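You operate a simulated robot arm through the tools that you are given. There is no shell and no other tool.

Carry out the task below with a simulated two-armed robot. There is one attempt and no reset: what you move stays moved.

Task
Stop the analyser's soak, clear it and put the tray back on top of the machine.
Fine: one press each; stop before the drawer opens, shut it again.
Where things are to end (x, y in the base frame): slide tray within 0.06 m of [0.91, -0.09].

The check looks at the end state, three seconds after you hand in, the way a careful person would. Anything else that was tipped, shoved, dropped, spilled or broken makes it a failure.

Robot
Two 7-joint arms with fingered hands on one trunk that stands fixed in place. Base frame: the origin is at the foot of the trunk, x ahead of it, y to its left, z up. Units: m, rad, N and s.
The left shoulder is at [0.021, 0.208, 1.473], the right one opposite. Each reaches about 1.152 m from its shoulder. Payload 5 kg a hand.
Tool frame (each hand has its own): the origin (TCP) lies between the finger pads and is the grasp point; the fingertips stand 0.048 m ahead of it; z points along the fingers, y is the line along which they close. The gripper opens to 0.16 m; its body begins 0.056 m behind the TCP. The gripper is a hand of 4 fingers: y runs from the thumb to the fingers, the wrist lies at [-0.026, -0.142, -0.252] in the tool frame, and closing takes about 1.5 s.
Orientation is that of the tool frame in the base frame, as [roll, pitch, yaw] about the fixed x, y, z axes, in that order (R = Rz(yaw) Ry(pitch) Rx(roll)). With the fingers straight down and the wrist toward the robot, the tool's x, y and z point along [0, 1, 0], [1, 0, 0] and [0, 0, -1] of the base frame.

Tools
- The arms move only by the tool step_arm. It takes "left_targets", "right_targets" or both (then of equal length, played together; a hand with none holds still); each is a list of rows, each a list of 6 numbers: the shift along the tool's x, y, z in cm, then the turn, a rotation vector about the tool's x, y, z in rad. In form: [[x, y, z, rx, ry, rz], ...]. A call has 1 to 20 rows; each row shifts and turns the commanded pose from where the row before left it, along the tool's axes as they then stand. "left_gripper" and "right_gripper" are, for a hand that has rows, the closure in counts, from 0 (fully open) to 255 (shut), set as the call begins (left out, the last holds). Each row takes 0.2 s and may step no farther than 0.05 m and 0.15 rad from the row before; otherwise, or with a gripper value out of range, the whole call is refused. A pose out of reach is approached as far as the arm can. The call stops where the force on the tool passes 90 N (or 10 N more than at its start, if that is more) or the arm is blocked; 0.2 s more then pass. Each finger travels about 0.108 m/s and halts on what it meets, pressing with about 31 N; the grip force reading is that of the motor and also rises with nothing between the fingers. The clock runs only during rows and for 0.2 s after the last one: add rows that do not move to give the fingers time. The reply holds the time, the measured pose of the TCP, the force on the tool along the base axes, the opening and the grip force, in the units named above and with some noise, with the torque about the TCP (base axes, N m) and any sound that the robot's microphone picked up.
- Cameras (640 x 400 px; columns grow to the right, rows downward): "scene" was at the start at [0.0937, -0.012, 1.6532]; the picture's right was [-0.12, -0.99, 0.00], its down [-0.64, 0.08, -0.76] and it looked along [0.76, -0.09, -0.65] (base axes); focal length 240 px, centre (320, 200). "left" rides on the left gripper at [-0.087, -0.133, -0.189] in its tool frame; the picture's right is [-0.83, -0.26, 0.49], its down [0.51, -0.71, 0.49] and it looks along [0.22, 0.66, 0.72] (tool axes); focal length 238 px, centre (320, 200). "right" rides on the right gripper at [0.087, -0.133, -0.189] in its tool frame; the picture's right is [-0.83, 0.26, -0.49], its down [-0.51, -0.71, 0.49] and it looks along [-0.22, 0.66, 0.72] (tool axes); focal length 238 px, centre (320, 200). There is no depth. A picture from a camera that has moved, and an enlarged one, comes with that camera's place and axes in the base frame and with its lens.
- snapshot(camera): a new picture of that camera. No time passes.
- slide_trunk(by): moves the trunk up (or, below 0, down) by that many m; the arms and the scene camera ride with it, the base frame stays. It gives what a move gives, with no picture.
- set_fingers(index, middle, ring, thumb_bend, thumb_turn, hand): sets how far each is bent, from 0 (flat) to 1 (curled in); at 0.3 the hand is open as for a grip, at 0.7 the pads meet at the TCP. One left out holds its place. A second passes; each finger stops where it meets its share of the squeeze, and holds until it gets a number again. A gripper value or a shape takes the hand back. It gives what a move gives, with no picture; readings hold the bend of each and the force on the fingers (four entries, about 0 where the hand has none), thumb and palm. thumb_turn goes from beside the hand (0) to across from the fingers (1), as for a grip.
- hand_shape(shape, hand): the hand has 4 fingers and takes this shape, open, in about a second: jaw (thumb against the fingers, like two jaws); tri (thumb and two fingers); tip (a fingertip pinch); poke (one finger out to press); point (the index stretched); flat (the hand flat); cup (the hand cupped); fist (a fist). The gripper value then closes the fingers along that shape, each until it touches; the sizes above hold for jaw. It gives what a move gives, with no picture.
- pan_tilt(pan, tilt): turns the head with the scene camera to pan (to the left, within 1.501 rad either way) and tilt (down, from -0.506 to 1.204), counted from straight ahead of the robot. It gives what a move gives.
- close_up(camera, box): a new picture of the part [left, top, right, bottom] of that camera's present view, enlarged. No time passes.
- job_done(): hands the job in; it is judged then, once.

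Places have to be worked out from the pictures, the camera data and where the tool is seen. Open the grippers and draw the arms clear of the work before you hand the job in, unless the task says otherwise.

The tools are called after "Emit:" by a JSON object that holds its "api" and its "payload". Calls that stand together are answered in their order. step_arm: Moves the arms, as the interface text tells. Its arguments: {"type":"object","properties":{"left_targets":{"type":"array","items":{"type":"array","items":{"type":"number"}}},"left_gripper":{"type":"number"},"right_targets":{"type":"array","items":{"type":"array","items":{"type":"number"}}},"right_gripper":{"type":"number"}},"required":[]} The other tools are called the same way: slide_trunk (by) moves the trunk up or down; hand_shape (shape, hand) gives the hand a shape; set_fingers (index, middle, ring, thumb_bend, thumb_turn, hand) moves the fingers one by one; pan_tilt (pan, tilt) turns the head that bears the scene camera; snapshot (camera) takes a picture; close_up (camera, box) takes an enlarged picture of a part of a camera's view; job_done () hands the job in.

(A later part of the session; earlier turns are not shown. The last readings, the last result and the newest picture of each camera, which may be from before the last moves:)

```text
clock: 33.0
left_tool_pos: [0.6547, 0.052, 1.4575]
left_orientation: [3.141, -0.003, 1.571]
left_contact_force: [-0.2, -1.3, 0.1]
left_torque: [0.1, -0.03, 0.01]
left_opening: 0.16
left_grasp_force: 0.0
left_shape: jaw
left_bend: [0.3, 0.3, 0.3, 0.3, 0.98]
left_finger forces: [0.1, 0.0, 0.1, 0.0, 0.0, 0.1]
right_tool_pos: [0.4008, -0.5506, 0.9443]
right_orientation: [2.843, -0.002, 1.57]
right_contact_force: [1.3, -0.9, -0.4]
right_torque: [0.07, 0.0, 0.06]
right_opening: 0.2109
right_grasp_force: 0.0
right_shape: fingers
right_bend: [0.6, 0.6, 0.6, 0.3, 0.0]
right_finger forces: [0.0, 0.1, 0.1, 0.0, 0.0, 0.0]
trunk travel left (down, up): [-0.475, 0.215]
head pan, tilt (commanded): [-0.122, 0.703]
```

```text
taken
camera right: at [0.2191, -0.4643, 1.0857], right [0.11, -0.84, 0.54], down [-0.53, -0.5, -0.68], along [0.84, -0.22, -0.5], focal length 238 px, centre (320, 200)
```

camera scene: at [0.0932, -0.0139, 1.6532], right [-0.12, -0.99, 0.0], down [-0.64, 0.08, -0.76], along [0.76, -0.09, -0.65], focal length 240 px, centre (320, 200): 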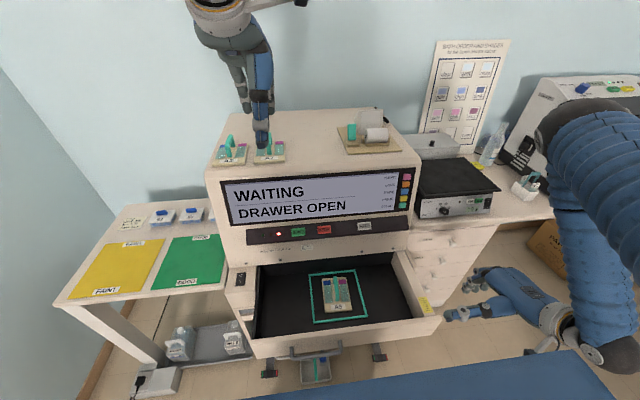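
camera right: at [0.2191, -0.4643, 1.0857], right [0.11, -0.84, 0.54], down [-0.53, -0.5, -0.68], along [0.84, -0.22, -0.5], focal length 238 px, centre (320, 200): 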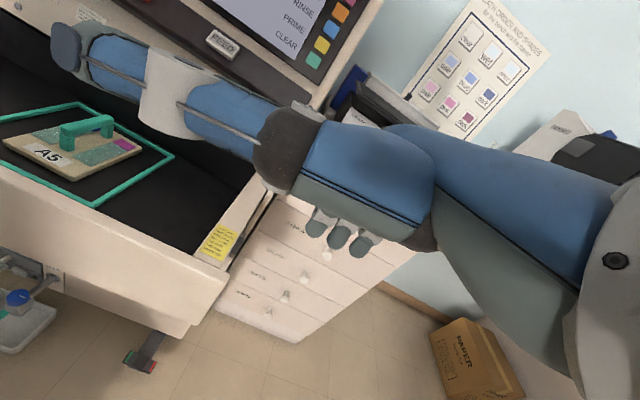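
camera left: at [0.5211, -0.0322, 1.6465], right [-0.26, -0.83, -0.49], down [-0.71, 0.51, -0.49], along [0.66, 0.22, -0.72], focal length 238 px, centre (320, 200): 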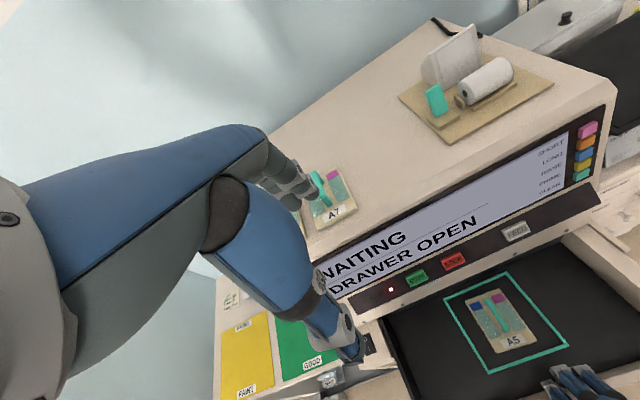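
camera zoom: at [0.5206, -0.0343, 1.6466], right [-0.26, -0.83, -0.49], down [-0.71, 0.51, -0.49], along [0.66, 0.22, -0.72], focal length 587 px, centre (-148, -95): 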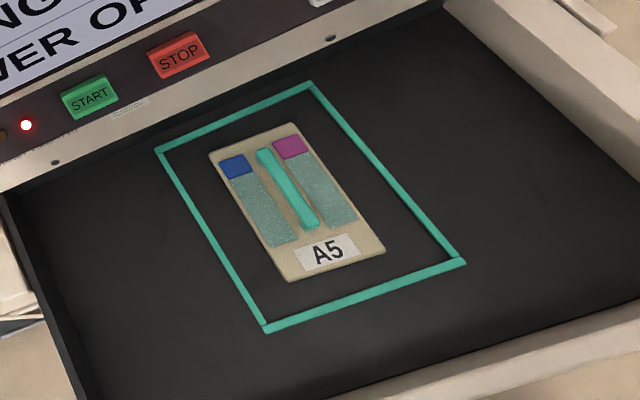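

Tray A5 spans roughly x 0.52–0.67, y -0.09 to -0.20, centre about [0.598, -0.142]. I'll zoom in on the handle to get its height and extent.

Emit:
{"api": "close_up", "payload": {"camera": "scene", "box": [305, 265, 375, 325]}}

Emit:
{"api": "close_up", "payload": {"camera": "left", "box": [440, 270, 560, 370]}}

Emit:
{"api": "close_up", "payload": {"camera": "right", "box": [0, 80, 180, 220]}}

```text
6.67 times, centred on (340, 295) of scene
camera zoom: at [0.0932, -0.0139, 1.6532], right [-0.12, -0.99, 0.0], down [-0.64, 0.08, -0.76], along [0.76, -0.09, -0.65], focal length 1598 px, centre (187, -433)
```

zoom: 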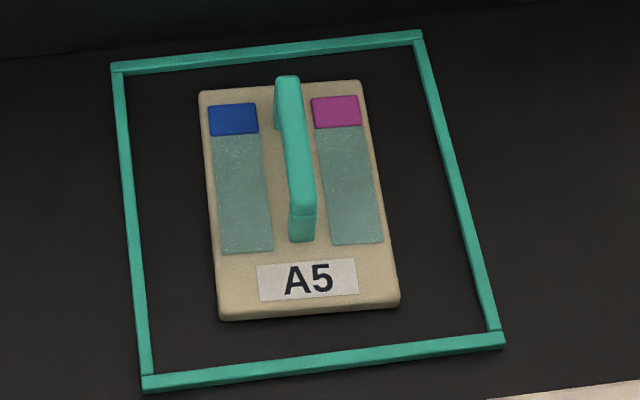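

```text
4.00 times, centred on (500, 320) of left
camera zoom: at [0.5206, -0.0343, 1.6466], right [-0.26, -0.83, -0.49], down [-0.71, 0.51, -0.49], along [0.66, 0.22, -0.72], focal length 953 px, centre (-400, -280)
```

zoom: 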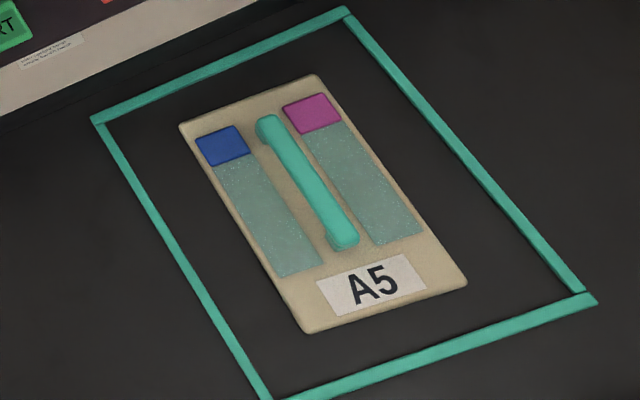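

```text
2.86 times, centred on (90, 150) of right
camera zoom: at [0.2191, -0.4643, 1.0857], right [0.11, -0.84, 0.54], down [-0.53, -0.5, -0.68], along [0.84, -0.22, -0.5], focal length 681 px, centre (977, 343)
```

zoom: 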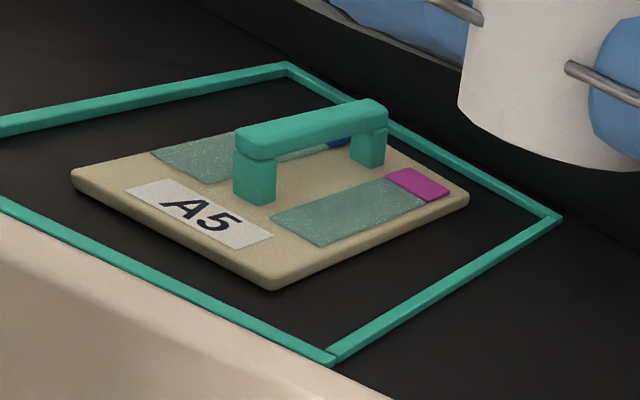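

The handle's bar runs along x from about 0.567 to 0.648, y≈-0.14, top at z≈0.74, with the tray top near z 0.69. I'll draw the left hand back a little, yaw it 90° so it closes along y, and tilt it slightly so the wrist stays nearer the robot.

Emit:
{"api": "step_arm", "payload": {"left_targets": [[0, -3.5, 0, 0, 0, 0], [0, -3.5, 0, 0, 0, 0], [0, -3.5, 0, 0, 0, 0], [0, 0, 0, 0, 0, 0.15], [0, 0, 0, 0, 0, 0.15], [0, 0, 0, 0, 0, 0.15], [0, 0, 0, 0, 0, 0.15], [0, 0, 0, 0, 0, 0.15], [0, 0, 0, 0, 0, 0.15], [0, 0, 0, 0, 0, 0.15], [0, 0, 0, 0, 0, 0.15], [0, 0, 0, 0, 0, 0.15], [0, 0, 0, 0, 0, 0.15], [0, 0, 0, 0, 0, 0.071], [0, 0, 0, 0, 0.1, 0], [0, 0, 0, 0, 0.1, 0], [0, 0, 0, 0, 0.1, 0]]}}

Emit:
{"api": "snapshot", "payload": {"camera": "scene"}}

Emit:
{"api": "snapshot", "payload": {"camera": "left"}}

```text
clock: 36.6
left_tool_pos: [0.4075, 0.0179, 1.4953]
left_orientation: [-3.141, -0.298, 0.055]
left_contact_force: [-0.2, 0.2, -0.4]
left_torque: [-0.01, 0.02, 0.05]
left_opening: 0.1597
left_grasp_force: 0.0
left_shape: jaw
left_bend: [0.3, 0.3, 0.3, 0.3, 0.97]
left_finger forces: [0.0, 0.0, 0.1, 0.0, 0.0, 0.1]
left hand out of reach, approached as far as the arm can: row 11, 12, 13, 14, 15, 16, 17
right_tool_pos: [0.4029, -0.5468, 0.9459]
right_orientation: [2.845, 0.001, 1.571]
right_contact_force: [0.3, 0.3, 0.3]
right_torque: [-0.03, 0.05, -0.01]
right_opening: 0.2113
right_grasp_force: 0.1
right_shape: fingers
right_bend: [0.6, 0.6, 0.6, 0.3, 0.0]
right_finger forces: [0.1, 0.0, 0.0, 0.1, 0.0, 0.0]
trunk travel left (down, up): [-0.475, 0.215]
head pan, tilt (commanded): [-0.122, 0.703]
```

```text
taken
camera scene: at [0.0948, -0.011, 1.6532], right [-0.12, -0.99, 0.0], down [-0.64, 0.08, -0.76], along [0.76, -0.09, -0.65], focal length 240 px, centre (320, 200)
```

scene: 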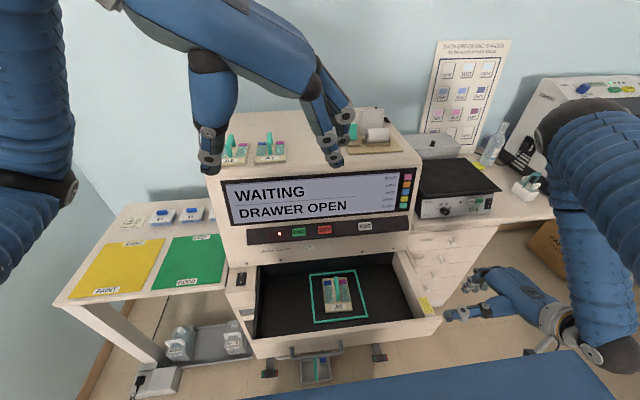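

```text
taken
camera left: at [0.261, 0.1445, 1.6505], right [-0.67, 0.22, -0.71], down [0.59, 0.74, -0.32], along [0.46, -0.63, -0.63], focal length 238 px, centre (320, 200)
```

left: 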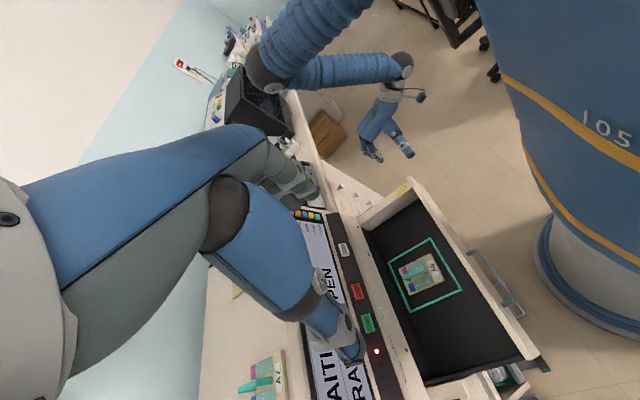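

The pose was just out of reach up high (TCP now at [0.408, 0.018, 1.495] but with nearly the right orientation). I'll lower the hand 15 cm and see whether the arm follows into reach.

Emit:
{"api": "step_arm", "payload": {"left_targets": [[-1.11, 0, 3.58, 0, 0, 0], [-1.11, 0, 3.58, 0, 0, 0], [-1.11, 0, 3.58, 0, 0, 0], [-1.11, 0, 3.58, 0, 0, 0], [0, 0, 0, 0, 0, 0]]}}

Emit:
{"api": "snapshot", "payload": {"camera": "scene"}}

```text
clock: 37.8
left_tool_pos: [0.39, 0.0361, 1.3908]
left_orientation: [-3.141, -0.299, 0.05]
left_contact_force: [0.6, -1.1, -0.6]
left_torque: [0.03, 0.07, 0.01]
left_opening: 0.1599
left_grasp_force: 0.0
left_shape: jaw
left_bend: [0.3, 0.3, 0.3, 0.3, 0.97]
left_finger forces: [0.0, 0.0, 0.1, 0.0, 0.0, 0.0]
left hand out of reach, approached as far as the arm can: row 1, 2, 3
right_tool_pos: [0.4018, -0.5493, 0.943]
right_orientation: [2.844, 0.0, 1.572]
right_contact_force: [1.0, 0.2, -1.4]
right_torque: [0.02, 0.05, 0.03]
right_opening: 0.211
right_grasp_force: 0.0
right_shape: fingers
right_bend: [0.6, 0.6, 0.6, 0.3, 0.0]
right_finger forces: [0.0, 0.1, 0.1, 0.1, 0.1, 0.0]
trunk travel left (down, up): [-0.475, 0.215]
head pan, tilt (commanded): [-0.122, 0.703]
```

```text
taken
camera scene: at [0.0953, -0.0126, 1.6531], right [-0.12, -0.99, 0.0], down [-0.64, 0.08, -0.76], along [0.76, -0.09, -0.65], focal length 240 px, centre (320, 200)
```

scene: 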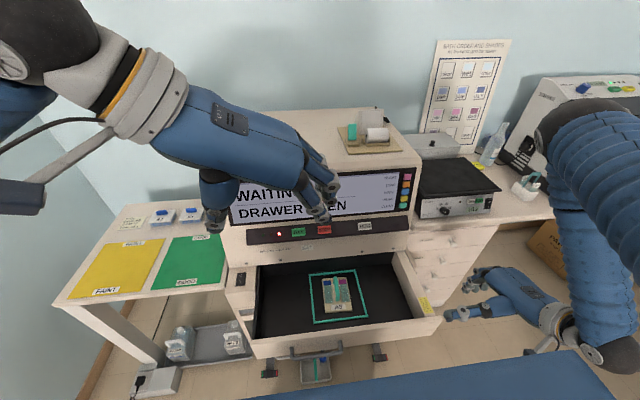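

The arm is back in reach. I'll move the left hand to a standoff above the tray handle and trim the yaw to match the tray.

Emit:
{"api": "step_arm", "payload": {"left_targets": [[0.6, 1.6, 4.0, 0, 0, 0.05], [0.6, 1.6, 4.0, 0, 0, 0.05], [0.6, 1.6, 4.0, 0, 0, 0], [0.6, 1.6, 4.0, 0, 0, 0], [0.6, 1.6, 4.0, 0, 0, 0], [0.6, 1.6, 4.0, 0, 0, 0], [0.6, 1.6, 4.0, 0, 0, 0], [0.6, 1.6, 4.0, 0, 0, 0], [0.6, 1.6, 4.0, 0, 0, 0]]}}

Emit:
{"api": "snapshot", "payload": {"camera": "scene"}}

Emit:
{"api": "snapshot", "payload": {"camera": "left"}}

```text
clock: 39.8
left_tool_pos: [0.4607, -0.0456, 1.2066]
left_orientation: [-3.125, -0.298, -0.001]
left_contact_force: [0.7, -0.3, 1.1]
left_torque: [0.09, 0.1, 0.02]
left_opening: 0.1597
left_grasp_force: 0.1
left_shape: jaw
left_bend: [0.3, 0.3, 0.3, 0.3, 0.97]
left_finger forces: [0.1, 0.1, 0.0, 0.0, 0.1, 0.0]
left hand out of reach, approached as far as the arm can: row 1, 2, 3, 4
right_tool_pos: [0.4016, -0.5508, 0.9444]
right_orientation: [2.843, -0.003, 1.573]
right_contact_force: [0.6, -1.2, -0.2]
right_torque: [0.05, 0.03, 0.05]
right_opening: 0.2114
right_grasp_force: 0.1
right_shape: fingers
right_bend: [0.6, 0.6, 0.6, 0.3, 0.0]
right_finger forces: [0.0, 0.0, 0.0, 0.0, 0.0, 0.0]
trunk travel left (down, up): [-0.475, 0.215]
head pan, tilt (commanded): [-0.122, 0.703]
```

```text
taken
camera scene: at [0.0947, -0.0144, 1.6531], right [-0.12, -0.99, 0.0], down [-0.64, 0.08, -0.76], along [0.76, -0.09, -0.65], focal length 240 px, centre (320, 200)
```

scene: 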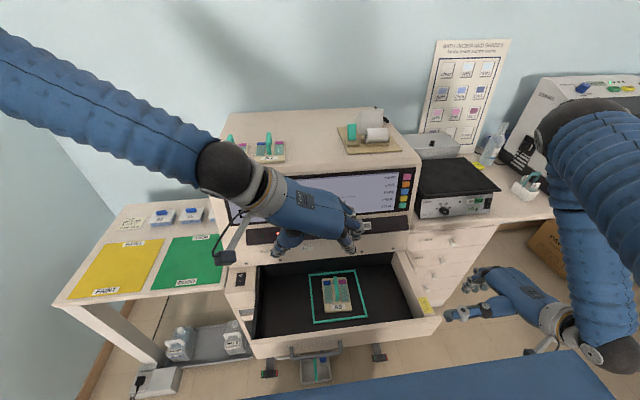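

```text
taken
camera left: at [0.3204, 0.0863, 1.3635], right [-0.65, 0.27, -0.71], down [0.63, 0.72, -0.31], along [0.42, -0.64, -0.64], focal length 238 px, centre (320, 200)
```

left: 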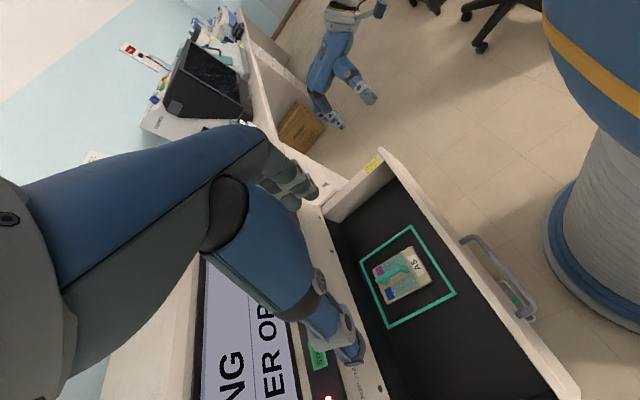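

The left hand now holds the wanted orientation. Before grasping, I'll check that the placing pose is reachable: raise the trunk 0.2 m and fly the empty hand high over the target spot.

Emit:
{"api": "slide_trunk", "payload": {"by": 0.2}}

Emit:
{"api": "step_arm", "payload": {"left_targets": [[4.42, 0.45, 0.95, 0, 0, 0], [4.42, 0.45, 0.95, 0, 0, 0], [4.42, 0.45, 0.95, 0, 0, 0], [4.42, 0.45, 0.95, 0, 0, 0], [4.42, 0.45, 0.95, 0, 0, 0], [4.42, 0.45, 0.95, 0, 0, 0], [4.42, 0.45, 0.95, 0, 0, 0], [4.42, 0.45, 0.95, 0, 0, 0], [4.42, 0.45, 0.95, 0, 0, 0], [4.42, 0.45, 0.95, 0, 0, 0]]}}

Emit:
{"api": "snapshot", "payload": {"camera": "scene"}}

Emit:
{"api": "snapshot", "payload": {"camera": "left"}}

```text
clock: 42.0
left_tool_pos: [0.4589, -0.0435, 1.4068]
left_orientation: [-3.126, -0.298, -0.001]
left_contact_force: [-0.4, -0.6, 0.4]
left_torque: [-0.03, 0.0, -0.02]
left_opening: 0.1599
left_grasp_force: 0.1
left_shape: jaw
left_bend: [0.3, 0.3, 0.3, 0.3, 0.97]
left_finger forces: [0.0, 0.1, 0.0, 0.0, 0.0, 0.0]
right_tool_pos: [0.4015, -0.5506, 1.1451]
right_orientation: [2.844, -0.002, 1.571]
right_contact_force: [1.2, -0.3, 0.5]
right_torque: [-0.04, 0.02, 0.01]
right_opening: 0.2109
right_grasp_force: 0.1
right_shape: fingers
right_bend: [0.6, 0.6, 0.6, 0.3, 0.0]
right_finger forces: [0.0, 0.0, 0.0, 0.1, 0.1, 0.0]
trunk travel left (down, up): [-0.675, 0.015]
head pan, tilt (commanded): [-0.122, 0.703]
```

```text
clock: 44.2
left_tool_pos: [0.9044, -0.0856, 1.4529]
left_orientation: [-3.127, -0.312, 0.008]
left_contact_force: [9.2, 4.8, 18.2]
left_torque: [-0.33, 1.16, -0.09]
left_opening: 0.1599
left_grasp_force: 0.0
left_shape: jaw
left_bend: [0.3, 0.3, 0.3, 0.3, 0.98]
left_finger forces: [0.0, 0.1, 0.0, 0.0, 0.0, 0.1]
left hand out of reach, approached as far as the arm can: row 10
right_tool_pos: [0.404, -0.5541, 1.1421]
right_orientation: [2.847, -0.002, 1.57]
right_contact_force: [0.7, -4.0, -0.5]
right_torque: [0.39, 0.17, 0.17]
right_opening: 0.2109
right_grasp_force: 0.1
right_shape: fingers
right_bend: [0.6, 0.6, 0.6, 0.3, 0.0]
right_finger forces: [0.1, 0.1, 0.0, 0.1, 0.0, 0.1]
trunk travel left (down, up): [-0.675, 0.015]
head pan, tilt (commanded): [-0.122, 0.703]
```

```text
taken
camera scene: at [0.097, -0.0186, 1.8538], right [-0.12, -0.99, 0.0], down [-0.64, 0.08, -0.76], along [0.76, -0.09, -0.65], focal length 240 px, centre (320, 200)
```

scene: 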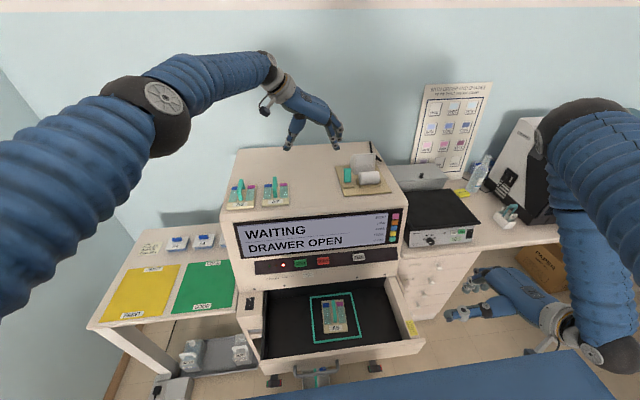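

```text
taken
camera left: at [0.7612, 0.0444, 1.6083], right [-0.65, 0.26, -0.72], down [0.62, 0.72, -0.3], along [0.44, -0.64, -0.63], focal length 238 px, centre (320, 200)
```

left: 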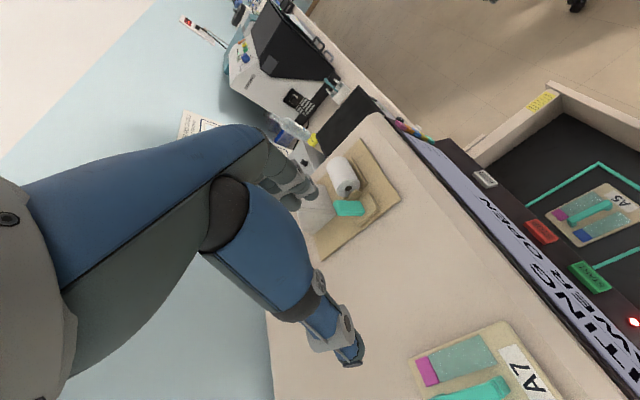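

The hand reached [0.904, -0.086, 1.453], nearly all the way. The force reading may just be the stop, so I'll hold still a moment and then try lowering 10 cm here to confirm the lower pose is reachable.

Emit:
{"api": "step_arm", "payload": {"left_targets": [[0, 0, 0, 0, 0, 0], [0, 0, 0, 0, 0, 0]]}}

Emit:
{"api": "step_arm", "payload": {"left_targets": [[-0.9, 0, 2.9, 0, 0, 0], [-0.9, 0, 2.9, 0, 0, 0], [-0.9, 0, 2.9, 0, 0, 0], [0, 0, 0, 0, 0, 0]]}}

Emit:
{"api": "snapshot", "payload": {"camera": "scene"}}

```text
clock: 44.8
left_tool_pos: [0.8956, -0.0895, 1.4424]
left_orientation: [-3.124, -0.298, -0.003]
left_contact_force: [0.5, -0.9, 0.0]
left_torque: [0.05, 0.01, -0.02]
left_opening: 0.1599
left_grasp_force: 0.2
left_shape: jaw
left_bend: [0.3, 0.3, 0.3, 0.3, 0.97]
left_finger forces: [0.1, 0.0, 0.0, 0.0, 0.1, 0.0]
right_tool_pos: [0.4017, -0.5507, 1.1437]
right_orientation: [2.847, 0.0, 1.57]
right_contact_force: [0.6, -0.2, 0.3]
right_torque: [0.04, 0.03, 0.02]
right_opening: 0.2107
right_grasp_force: 0.0
right_shape: fingers
right_bend: [0.6, 0.6, 0.6, 0.3, 0.0]
right_finger forces: [0.1, 0.0, 0.0, 0.0, 0.0, 0.0]
trunk travel left (down, up): [-0.675, 0.015]
head pan, tilt (commanded): [-0.122, 0.703]
```

```text
clock: 45.8
left_tool_pos: [0.8968, -0.087, 1.3534]
left_orientation: [-3.125, -0.299, -0.002]
left_contact_force: [-0.3, -1.2, -0.5]
left_torque: [0.02, -0.05, 0.02]
left_opening: 0.1601
left_grasp_force: 0.0
left_shape: jaw
left_bend: [0.3, 0.3, 0.3, 0.3, 0.97]
left_finger forces: [0.0, 0.1, 0.0, 0.0, 0.0, 0.0]
right_tool_pos: [0.4017, -0.5505, 1.1448]
right_orientation: [2.845, 0.001, 1.571]
right_contact_force: [0.0, -0.5, 0.3]
right_torque: [-0.01, 0.0, 0.01]
right_opening: 0.211
right_grasp_force: 0.1
right_shape: fingers
right_bend: [0.6, 0.6, 0.6, 0.3, 0.0]
right_finger forces: [0.0, 0.0, 0.1, 0.0, 0.0, 0.0]
trunk travel left (down, up): [-0.675, 0.015]
head pan, tilt (commanded): [-0.122, 0.703]
```

```text
taken
camera scene: at [0.094, -0.0127, 1.8533], right [-0.12, -0.99, 0.0], down [-0.64, 0.08, -0.76], along [0.76, -0.09, -0.65], focal length 240 px, centre (320, 200)
```

scene: 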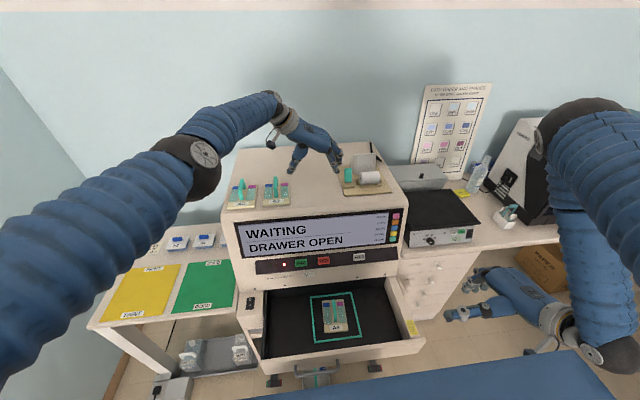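

The placing pose is reachable. I'll back the left hand out the same way, over to above the drawer, then lower the trunk again for the grasp.

Emit:
{"api": "step_arm", "payload": {"left_targets": [[0.9, 0, -2.9, 0, 0, 0], [0.9, 0, -2.9, 0, 0, 0], [0.7, 0, -2.2, 0, 0, 0], [-4.2, 0.76, -1.3, 0, 0, 0], [-4.2, 0.76, -1.3, 0, 0, 0], [-4.2, 0.76, -1.3, 0, 0, 0], [-4.2, 0.76, -1.3, 0, 0, 0], [-4.2, 0.76, -1.3, 0, 0, 0], [-4.2, 0.76, -1.3, 0, 0, 0], [-4.2, 0.76, -1.3, 0, 0, 0]]}}

Emit:
{"api": "slide_trunk", "payload": {"by": -0.2}}

Emit:
{"api": "snapshot", "payload": {"camera": "scene"}}

Emit:
{"api": "snapshot", "payload": {"camera": "left"}}

```text
clock: 48.0
left_tool_pos: [0.59, -0.1403, 1.4406]
left_orientation: [-3.127, -0.301, 0.001]
left_contact_force: [0.0, -0.2, 1.9]
left_torque: [0.03, -0.08, 0.03]
left_opening: 0.1602
left_grasp_force: 0.2
left_shape: jaw
left_bend: [0.3, 0.3, 0.3, 0.3, 0.97]
left_finger forces: [0.0, 0.1, 0.0, 0.1, 0.1, 0.0]
right_tool_pos: [0.4003, -0.5505, 1.1464]
right_orientation: [2.843, -0.002, 1.572]
right_contact_force: [-1.3, -0.1, 0.1]
right_torque: [-0.02, -0.08, -0.01]
right_opening: 0.211
right_grasp_force: 0.0
right_shape: fingers
right_bend: [0.6, 0.6, 0.6, 0.3, 0.0]
right_finger forces: [0.0, 0.0, 0.1, 0.0, 0.0, 0.0]
trunk travel left (down, up): [-0.675, 0.015]
head pan, tilt (commanded): [-0.122, 0.703]
```

```text
clock: 50.1
left_tool_pos: [0.5933, -0.1415, 1.2391]
left_orientation: [-3.128, -0.299, 0.0]
left_contact_force: [-0.5, 0.5, 0.2]
left_torque: [-0.04, -0.01, -0.01]
left_opening: 0.1603
left_grasp_force: 0.1
left_shape: jaw
left_bend: [0.3, 0.3, 0.3, 0.3, 0.97]
left_finger forces: [0.0, 0.1, 0.0, 0.0, 0.1, 0.0]
right_tool_pos: [0.4015, -0.5492, 0.945]
right_orientation: [2.845, 0.0, 1.571]
right_contact_force: [0.0, -0.4, 0.1]
right_torque: [0.0, 0.0, 0.0]
right_opening: 0.211
right_grasp_force: 0.0
right_shape: fingers
right_bend: [0.6, 0.6, 0.6, 0.3, 0.0]
right_finger forces: [0.1, 0.1, 0.0, 0.1, 0.0, 0.0]
trunk travel left (down, up): [-0.475, 0.215]
head pan, tilt (commanded): [-0.122, 0.703]
```

```text
taken
camera scene: at [0.0935, -0.0121, 1.6534], right [-0.12, -0.99, 0.0], down [-0.64, 0.08, -0.76], along [0.76, -0.09, -0.65], focal length 240 px, centre (320, 200)
```

scene: 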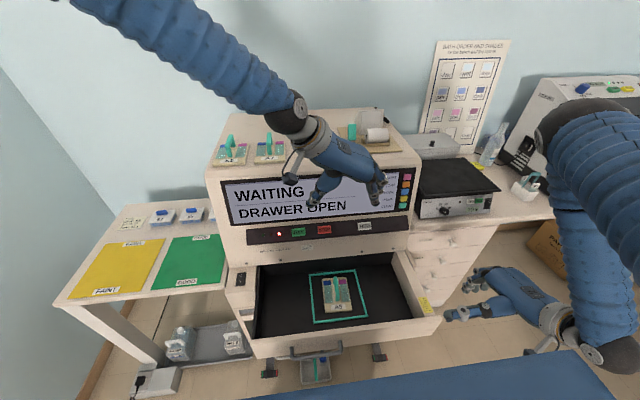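

```text
taken
camera left: at [0.4532, -0.009, 1.3966], right [-0.65, 0.27, -0.71], down [0.63, 0.72, -0.31], along [0.42, -0.65, -0.64], focal length 238 px, centre (320, 200)
```

left: 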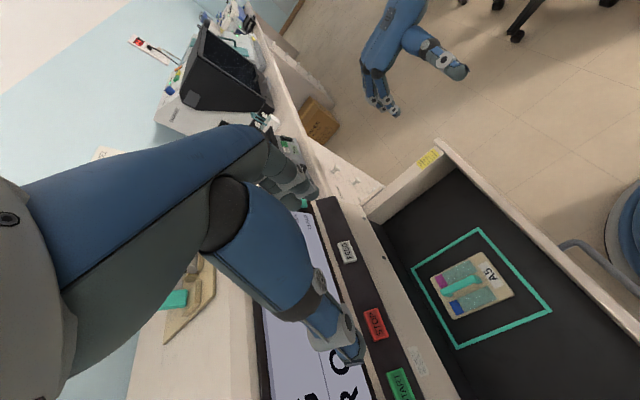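

The hand is above the tray at [0.593, -0.142, 1.239]. I'll partly close the gripper to about 8 cm and descend to z≈0.90, then check the alignment with the handle.

Emit:
{"api": "step_arm", "payload": {"left_targets": [[-1.19, 0, 4.06, 0, 0, 0], [-1.19, 0, 4.06, 0, 0, 0], [-1.19, 0, 4.06, 0, 0, 0], [-1.19, 0, 4.06, 0, 0, 0], [-1.19, 0, 4.06, 0, 0, 0], [-1.19, 0, 4.06, 0, 0, 0], [-1.19, 0, 4.06, 0, 0, 0], [-1.19, 0, 4.06, 0, 0, 0], [0, 0, 0, 0, 0, 0]], "left_gripper": 120}}

Emit:
{"api": "snapshot", "payload": {"camera": "scene"}}

Emit:
{"api": "snapshot", "payload": {"camera": "left"}}

Emit:
{"api": "snapshot", "payload": {"camera": "right"}}

```text
clock: 52.1
left_tool_pos: [0.5979, -0.1344, 0.9004]
left_orientation: [-3.128, -0.3, 0.0]
left_contact_force: [-0.7, -1.1, -0.4]
left_torque: [-0.05, -0.03, 0.0]
left_opening: 0.0851
left_grasp_force: 0.1
left_shape: jaw
left_bend: [0.74, 0.44, 0.41, 0.68, 1.0]
left_finger forces: [0.0, 0.0, 0.0, 0.0, 0.0, 0.0]
right_tool_pos: [0.4007, -0.5495, 0.9449]
right_orientation: [2.844, 0.0, 1.572]
right_contact_force: [-0.5, 0.0, -0.1]
right_torque: [0.0, -0.02, -0.01]
right_opening: 0.2111
right_grasp_force: 0.1
right_shape: fingers
right_bend: [0.6, 0.6, 0.6, 0.3, 0.0]
right_finger forces: [0.1, 0.0, 0.0, 0.0, 0.0, 0.0]
trunk travel left (down, up): [-0.475, 0.215]
head pan, tilt (commanded): [-0.122, 0.703]
```

```text
taken
camera scene: at [0.093, -0.0122, 1.6534], right [-0.12, -0.99, 0.0], down [-0.64, 0.08, -0.76], along [0.76, -0.09, -0.65], focal length 240 px, centre (320, 200)
```

scene: 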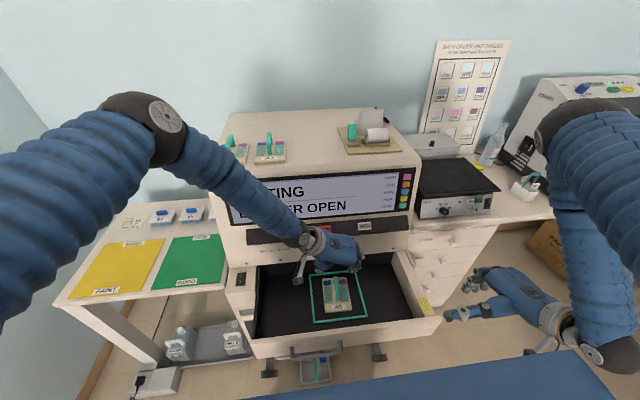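

```text
taken
camera left: at [0.4577, -0.0034, 1.0573], right [-0.65, 0.27, -0.71], down [0.63, 0.72, -0.31], along [0.42, -0.65, -0.64], focal length 238 px, centre (320, 200)
```

left: 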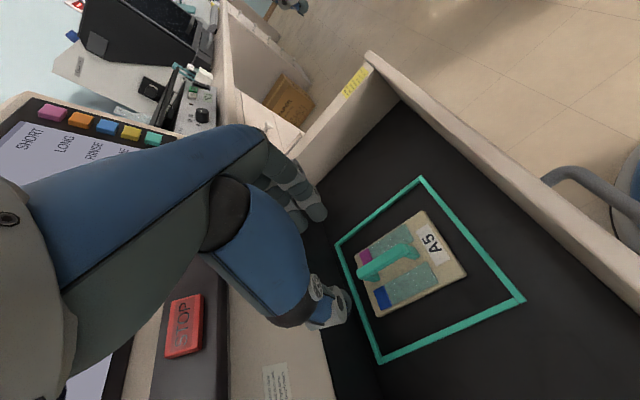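

```text
taken
camera right: at [0.219, -0.463, 1.0862], right [0.1, -0.83, 0.54], down [-0.53, -0.51, -0.68], along [0.84, -0.22, -0.5], focal length 238 px, centre (320, 200)
```

right: 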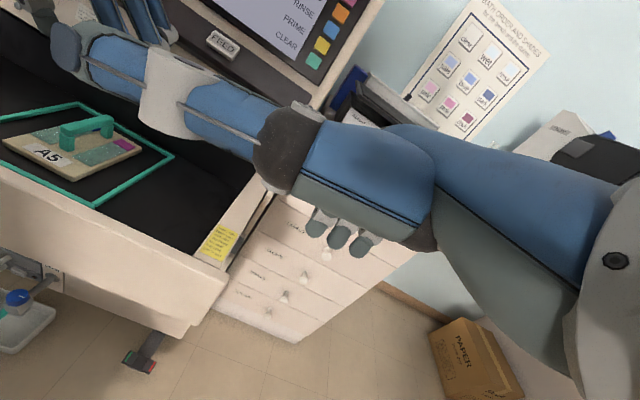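

The bends look uneven (index 0.74, others ~0.43), so I'll zoom in on the fingers and handle before going down.

Emit:
{"api": "close_up", "payload": {"camera": "left", "box": [240, 130, 500, 350]}}

Emit:
{"api": "close_up", "payload": {"camera": "scene", "box": [280, 210, 400, 320]}}

Emit:
{"api": "close_up", "payload": {"camera": "right", "box": [0, 0, 180, 200]}}

```text
1.82 times, centred on (370, 240) of left
camera zoom: at [0.4577, -0.0034, 1.0573], right [-0.65, 0.27, -0.71], down [0.63, 0.72, -0.31], along [0.42, -0.65, -0.64], focal length 433 px, centre (229, 127)
```

zoom: 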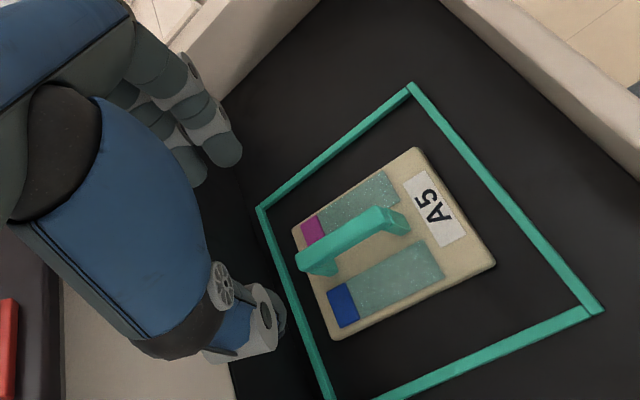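

```text
3.64 times, centred on (340, 265) of scene
camera zoom: at [0.093, -0.0122, 1.6534], right [-0.12, -0.99, 0.0], down [-0.64, 0.08, -0.76], along [0.76, -0.09, -0.65], focal length 872 px, centre (247, -36)
```

zoom: 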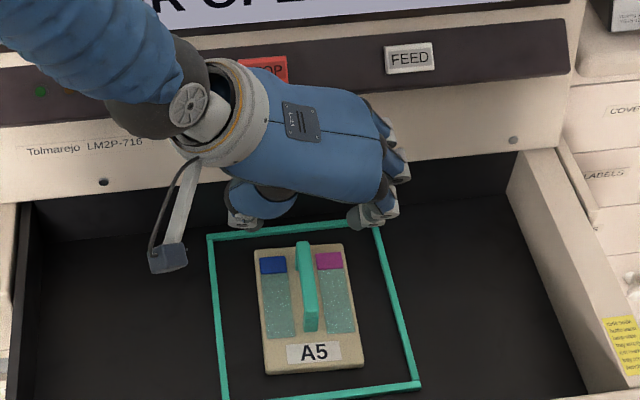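

```text
2.00 times, centred on (90, 100) of right
camera zoom: at [0.219, -0.463, 1.0862], right [0.1, -0.83, 0.54], down [-0.53, -0.51, -0.68], along [0.84, -0.22, -0.5], focal length 477 px, centre (780, 400)
```

zoom: 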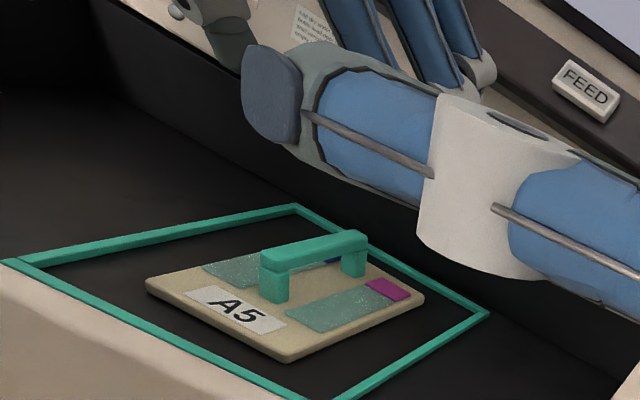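

I'll wait half a second for the fingers to settle and re-read the bends.

Emit:
{"api": "step_arm", "payload": {"left_targets": [[0, 0, 0, 0, 0, 0], [0, 0, 0, 0, 0, 0], [0, 0, 0, 0, 0, 0]]}}

Emit:
{"api": "close_up", "payload": {"camera": "scene", "box": [310, 225, 370, 285]}}

```text
clock: 52.9
left_tool_pos: [0.5997, -0.1358, 0.9002]
left_orientation: [-3.125, -0.299, -0.002]
left_contact_force: [0.0, 0.3, 0.8]
left_torque: [-0.02, -0.02, -0.01]
left_opening: 0.0852
left_grasp_force: 0.2
left_shape: jaw
left_bend: [0.74, 0.44, 0.41, 0.68, 1.0]
left_finger forces: [0.0, 0.1, 0.1, 0.1, 0.0, 0.1]
right_tool_pos: [0.4023, -0.5474, 0.945]
right_orientation: [2.844, -0.001, 1.571]
right_contact_force: [-0.9, -1.1, -0.4]
right_torque: [-0.02, 0.02, 0.04]
right_opening: 0.2113
right_grasp_force: 0.0
right_shape: fingers
right_bend: [0.6, 0.6, 0.6, 0.3, 0.0]
right_finger forces: [0.1, 0.0, 0.0, 0.1, 0.1, 0.1]
trunk travel left (down, up): [-0.475, 0.215]
head pan, tilt (commanded): [-0.122, 0.703]
```

```text
6.67 times, centred on (340, 255) of scene
camera zoom: at [0.0939, -0.0123, 1.6532], right [-0.12, -0.99, 0.0], down [-0.64, 0.08, -0.76], along [0.76, -0.09, -0.65], focal length 1598 px, centre (187, -167)
```

zoom: 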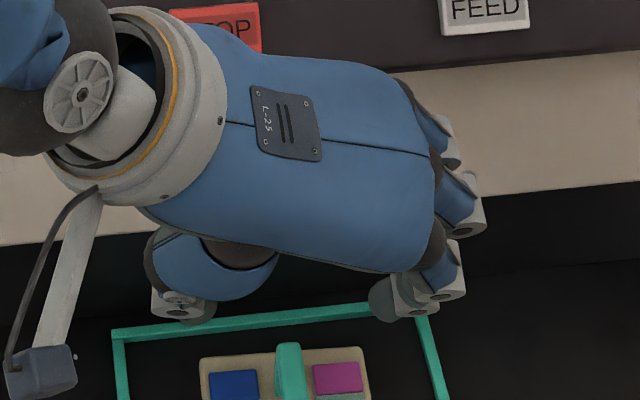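

The index alone is curled more than the others, which could land on the handle. I'll set the fingers explicitly to an even, half-open posture.

Emit:
{"api": "set_fingers", "payload": {"hand": "left", "index": 0.45, "middle": 0.45, "ring": 0.45, "thumb_bend": 0.45, "thumb_turn": 1.0}}

Emit:
{"api": "close_up", "payload": {"camera": "left", "box": [240, 130, 500, 350]}}

Emit:
{"api": "close_up", "payload": {"camera": "scene", "box": [280, 210, 400, 320]}}

```text
clock: 53.9
left_tool_pos: [0.5979, -0.1352, 0.9006]
left_orientation: [-3.126, -0.298, -0.002]
left_contact_force: [-0.1, 0.4, 0.4]
left_torque: [0.0, -0.01, 0.0]
left_opening: 0.1104
left_grasp_force: 0.1
left_shape: fingers
left_bend: [0.45, 0.45, 0.45, 0.45, 0.99]
left_finger forces: [0.1, 0.1, 0.0, 0.0, 0.1, 0.0]
right_tool_pos: [0.3998, -0.5487, 0.9452]
right_orientation: [2.845, 0.001, 1.569]
right_contact_force: [0.1, -0.2, 0.5]
right_torque: [0.01, -0.03, 0.01]
right_opening: 0.2112
right_grasp_force: 0.0
right_shape: fingers
right_bend: [0.6, 0.6, 0.6, 0.3, 0.0]
right_finger forces: [0.1, 0.1, 0.1, 0.0, 0.0, 0.1]
trunk travel left (down, up): [-0.475, 0.215]
head pan, tilt (commanded): [-0.122, 0.703]
```

```text
1.82 times, centred on (370, 240) of left
camera zoom: at [0.4582, -0.0033, 1.0573], right [-0.65, 0.27, -0.71], down [0.63, 0.72, -0.31], along [0.42, -0.65, -0.64], focal length 433 px, centre (229, 127)
```

zoom: 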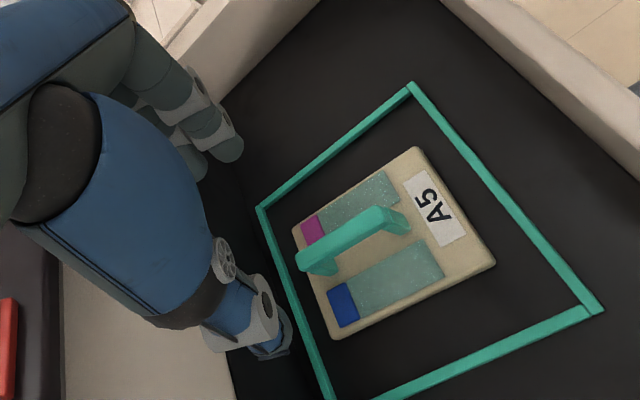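

```text
3.64 times, centred on (340, 265) of scene
camera zoom: at [0.0938, -0.0123, 1.6532], right [-0.12, -0.99, 0.0], down [-0.64, 0.08, -0.76], along [0.76, -0.09, -0.65], focal length 872 px, centre (247, -36)
```

zoom: 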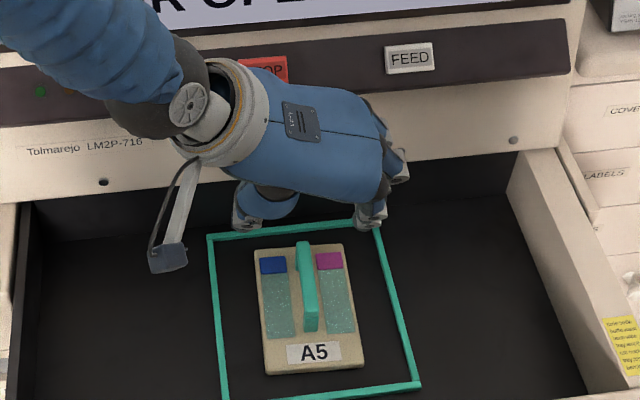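

The fingers are now even with about 11 cm opening, centred on the handle. I'll descend to z≈0.765 with a small y-correction, keeping the fingertips above the tray plate.

Emit:
{"api": "step_arm", "payload": {"left_targets": [[-1.0, 0.2, 3.22, 0, 0, 0], [-1.0, 0.2, 3.22, 0, 0, 0], [-1.0, 0.2, 3.22, 0, 0, 0], [-1.0, 0.2, 3.22, 0, 0, 0], [0, 0, 0, 0, 0, 0]]}}

Emit:
{"api": "close_up", "payload": {"camera": "left", "box": [200, 130, 460, 350]}}

Emit:
{"api": "close_up", "payload": {"camera": "scene", "box": [290, 235, 390, 325]}}

Emit:
{"api": "close_up", "payload": {"camera": "right", "box": [0, 60, 180, 200]}}

```text
clock: 55.1
left_tool_pos: [0.5984, -0.1411, 0.7657]
left_orientation: [-3.126, -0.3, 0.0]
left_contact_force: [-0.2, -0.5, -1.0]
left_torque: [-0.01, -0.05, 0.04]
left_opening: 0.1103
left_grasp_force: 0.0
left_shape: fingers
left_bend: [0.45, 0.45, 0.45, 0.45, 0.99]
left_finger forces: [0.0, 0.0, 0.0, 0.1, 0.0, 0.0]
right_tool_pos: [0.4014, -0.5492, 0.944]
right_orientation: [2.846, 0.0, 1.571]
right_contact_force: [-0.1, -0.8, 0.3]
right_torque: [0.04, 0.01, 0.01]
right_opening: 0.2112
right_grasp_force: 0.1
right_shape: fingers
right_bend: [0.6, 0.6, 0.6, 0.3, 0.0]
right_finger forces: [0.1, 0.0, 0.0, 0.0, 0.0, 0.0]
trunk travel left (down, up): [-0.475, 0.215]
head pan, tilt (commanded): [-0.122, 0.703]
```

```text
1.82 times, centred on (330, 240) of left
camera zoom: at [0.4578, -0.0101, 0.9219], right [-0.65, 0.27, -0.71], down [0.63, 0.72, -0.31], along [0.42, -0.65, -0.64], focal length 433 px, centre (302, 127)
```

zoom: 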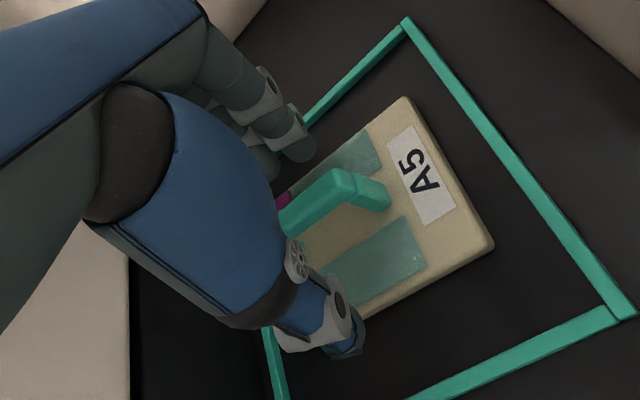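

```text
4.44 times, centred on (340, 280) of scene
camera zoom: at [0.0932, -0.0124, 1.6533], right [-0.12, -0.99, 0.0], down [-0.64, 0.08, -0.76], along [0.76, -0.09, -0.65], focal length 1066 px, centre (231, -156)
```

zoom: 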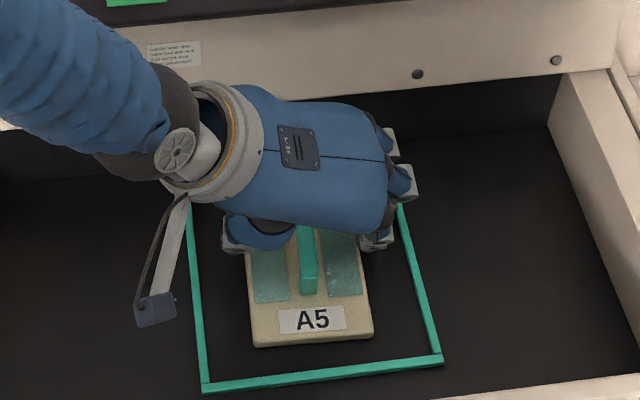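

```text
2.86 times, centred on (90, 130) of right
camera zoom: at [0.2192, -0.4632, 1.0861], right [0.1, -0.83, 0.54], down [-0.53, -0.51, -0.68], along [0.84, -0.22, -0.5], focal length 681 px, centre (977, 400)
```

zoom: 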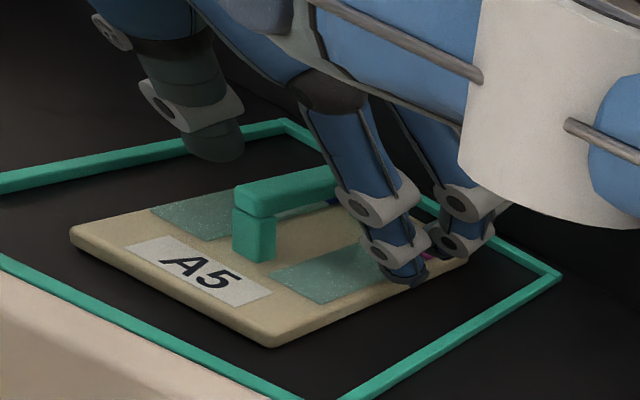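

The fingers straddle the handle with the tips about 2 cm above the plate. I'll lower another 1.2 cm and then close all fingers evenly on the bar.

Emit:
{"api": "step_arm", "payload": {"left_targets": [[-0.18, 0.0, 0.57, 0, 0, 0], [-0.17, 0.0, 0.57, 0, 0, 0], [0, 0, 0, 0, 0, 0]]}}

Emit:
{"api": "set_fingers", "payload": {"hand": "left", "index": 0.85, "middle": 0.85, "ring": 0.85, "thumb_bend": 0.85, "thumb_turn": 1.0}}

Emit:
{"api": "close_up", "payload": {"camera": "left", "box": [200, 130, 460, 350]}}

Emit:
{"api": "close_up", "payload": {"camera": "right", "box": [0, 60, 180, 200]}}

Emit:
{"api": "close_up", "payload": {"camera": "scene", "box": [290, 235, 390, 325]}}

```text
clock: 55.9
left_tool_pos: [0.5985, -0.1423, 0.7538]
left_orientation: [-3.127, -0.302, -0.001]
left_contact_force: [0.0, -0.1, 4.3]
left_torque: [-0.22, -0.01, 0.03]
left_opening: 0.1107
left_grasp_force: 1.7
left_shape: fingers
left_bend: [0.45, 0.45, 0.45, 0.45, 0.99]
left_finger forces: [3.3, 0.0, 0.0, 0.0, 0.0, 0.0]
right_tool_pos: [0.401, -0.5505, 0.9445]
right_orientation: [2.846, -0.001, 1.571]
right_contact_force: [-0.5, 1.2, 0.3]
right_torque: [0.01, -0.02, 0.0]
right_opening: 0.2112
right_grasp_force: 0.1
right_shape: fingers
right_bend: [0.6, 0.6, 0.6, 0.3, 0.0]
right_finger forces: [0.0, 0.0, 0.1, 0.0, 0.1, 0.1]
trunk travel left (down, up): [-0.475, 0.215]
head pan, tilt (commanded): [-0.122, 0.703]
```

```text
clock: 56.9
left_tool_pos: [0.5977, -0.1411, 0.7539]
left_orientation: [-3.127, -0.3, -0.002]
left_contact_force: [1.1, 0.4, 13.5]
left_torque: [-0.56, 0.23, -0.23]
left_opening: 0.0493
left_grasp_force: 56.0
left_shape: fingers
left_bend: [0.57, 0.73, 0.73, 0.66, 1.0]
left_finger forces: [32.3, 9.7, 9.1, 0.0, 62.1, 0.1]
right_tool_pos: [0.4017, -0.55, 0.9445]
right_orientation: [2.844, -0.001, 1.571]
right_contact_force: [0.1, -1.0, -0.3]
right_torque: [0.05, 0.01, 0.0]
right_opening: 0.2109
right_grasp_force: 0.1
right_shape: fingers
right_bend: [0.6, 0.6, 0.6, 0.3, 0.0]
right_finger forces: [0.0, 0.0, 0.0, 0.1, 0.0, 0.0]
trunk travel left (down, up): [-0.475, 0.215]
head pan, tilt (commanded): [-0.122, 0.703]
```

```text
1.82 times, centred on (330, 240) of left
camera zoom: at [0.4584, -0.0096, 0.9103], right [-0.65, 0.27, -0.71], down [0.63, 0.72, -0.31], along [0.42, -0.65, -0.64], focal length 433 px, centre (302, 127)
```

zoom: 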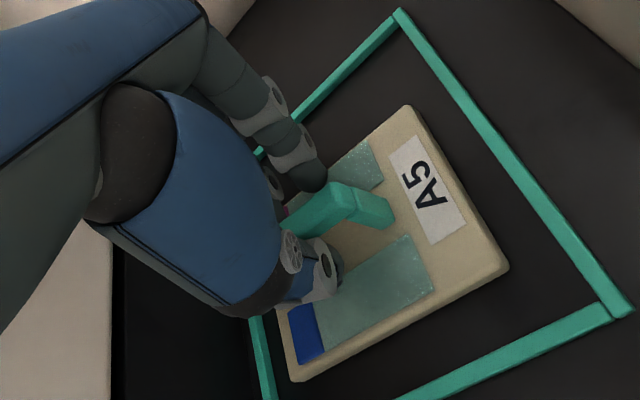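

```text
2.86 times, centred on (90, 130) of right
camera zoom: at [0.219, -0.463, 1.0862], right [0.1, -0.83, 0.54], down [-0.53, -0.51, -0.68], along [0.84, -0.22, -0.5], focal length 681 px, centre (977, 400)
```

zoom: 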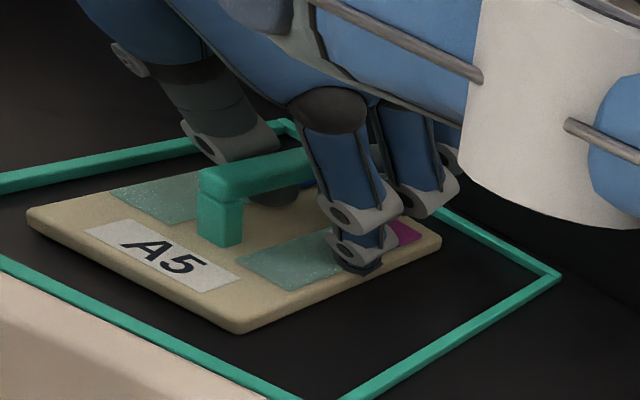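

```text
4.44 times, centred on (340, 280) of scene
camera zoom: at [0.093, -0.0121, 1.6534], right [-0.12, -0.99, 0.0], down [-0.64, 0.08, -0.76], along [0.76, -0.09, -0.65], focal length 1066 px, centre (231, -156)
```

zoom: 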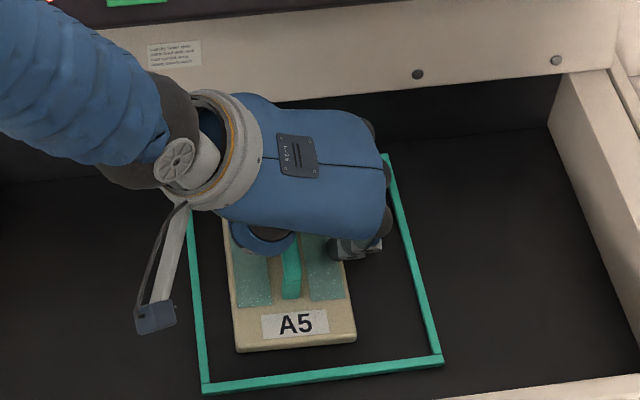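

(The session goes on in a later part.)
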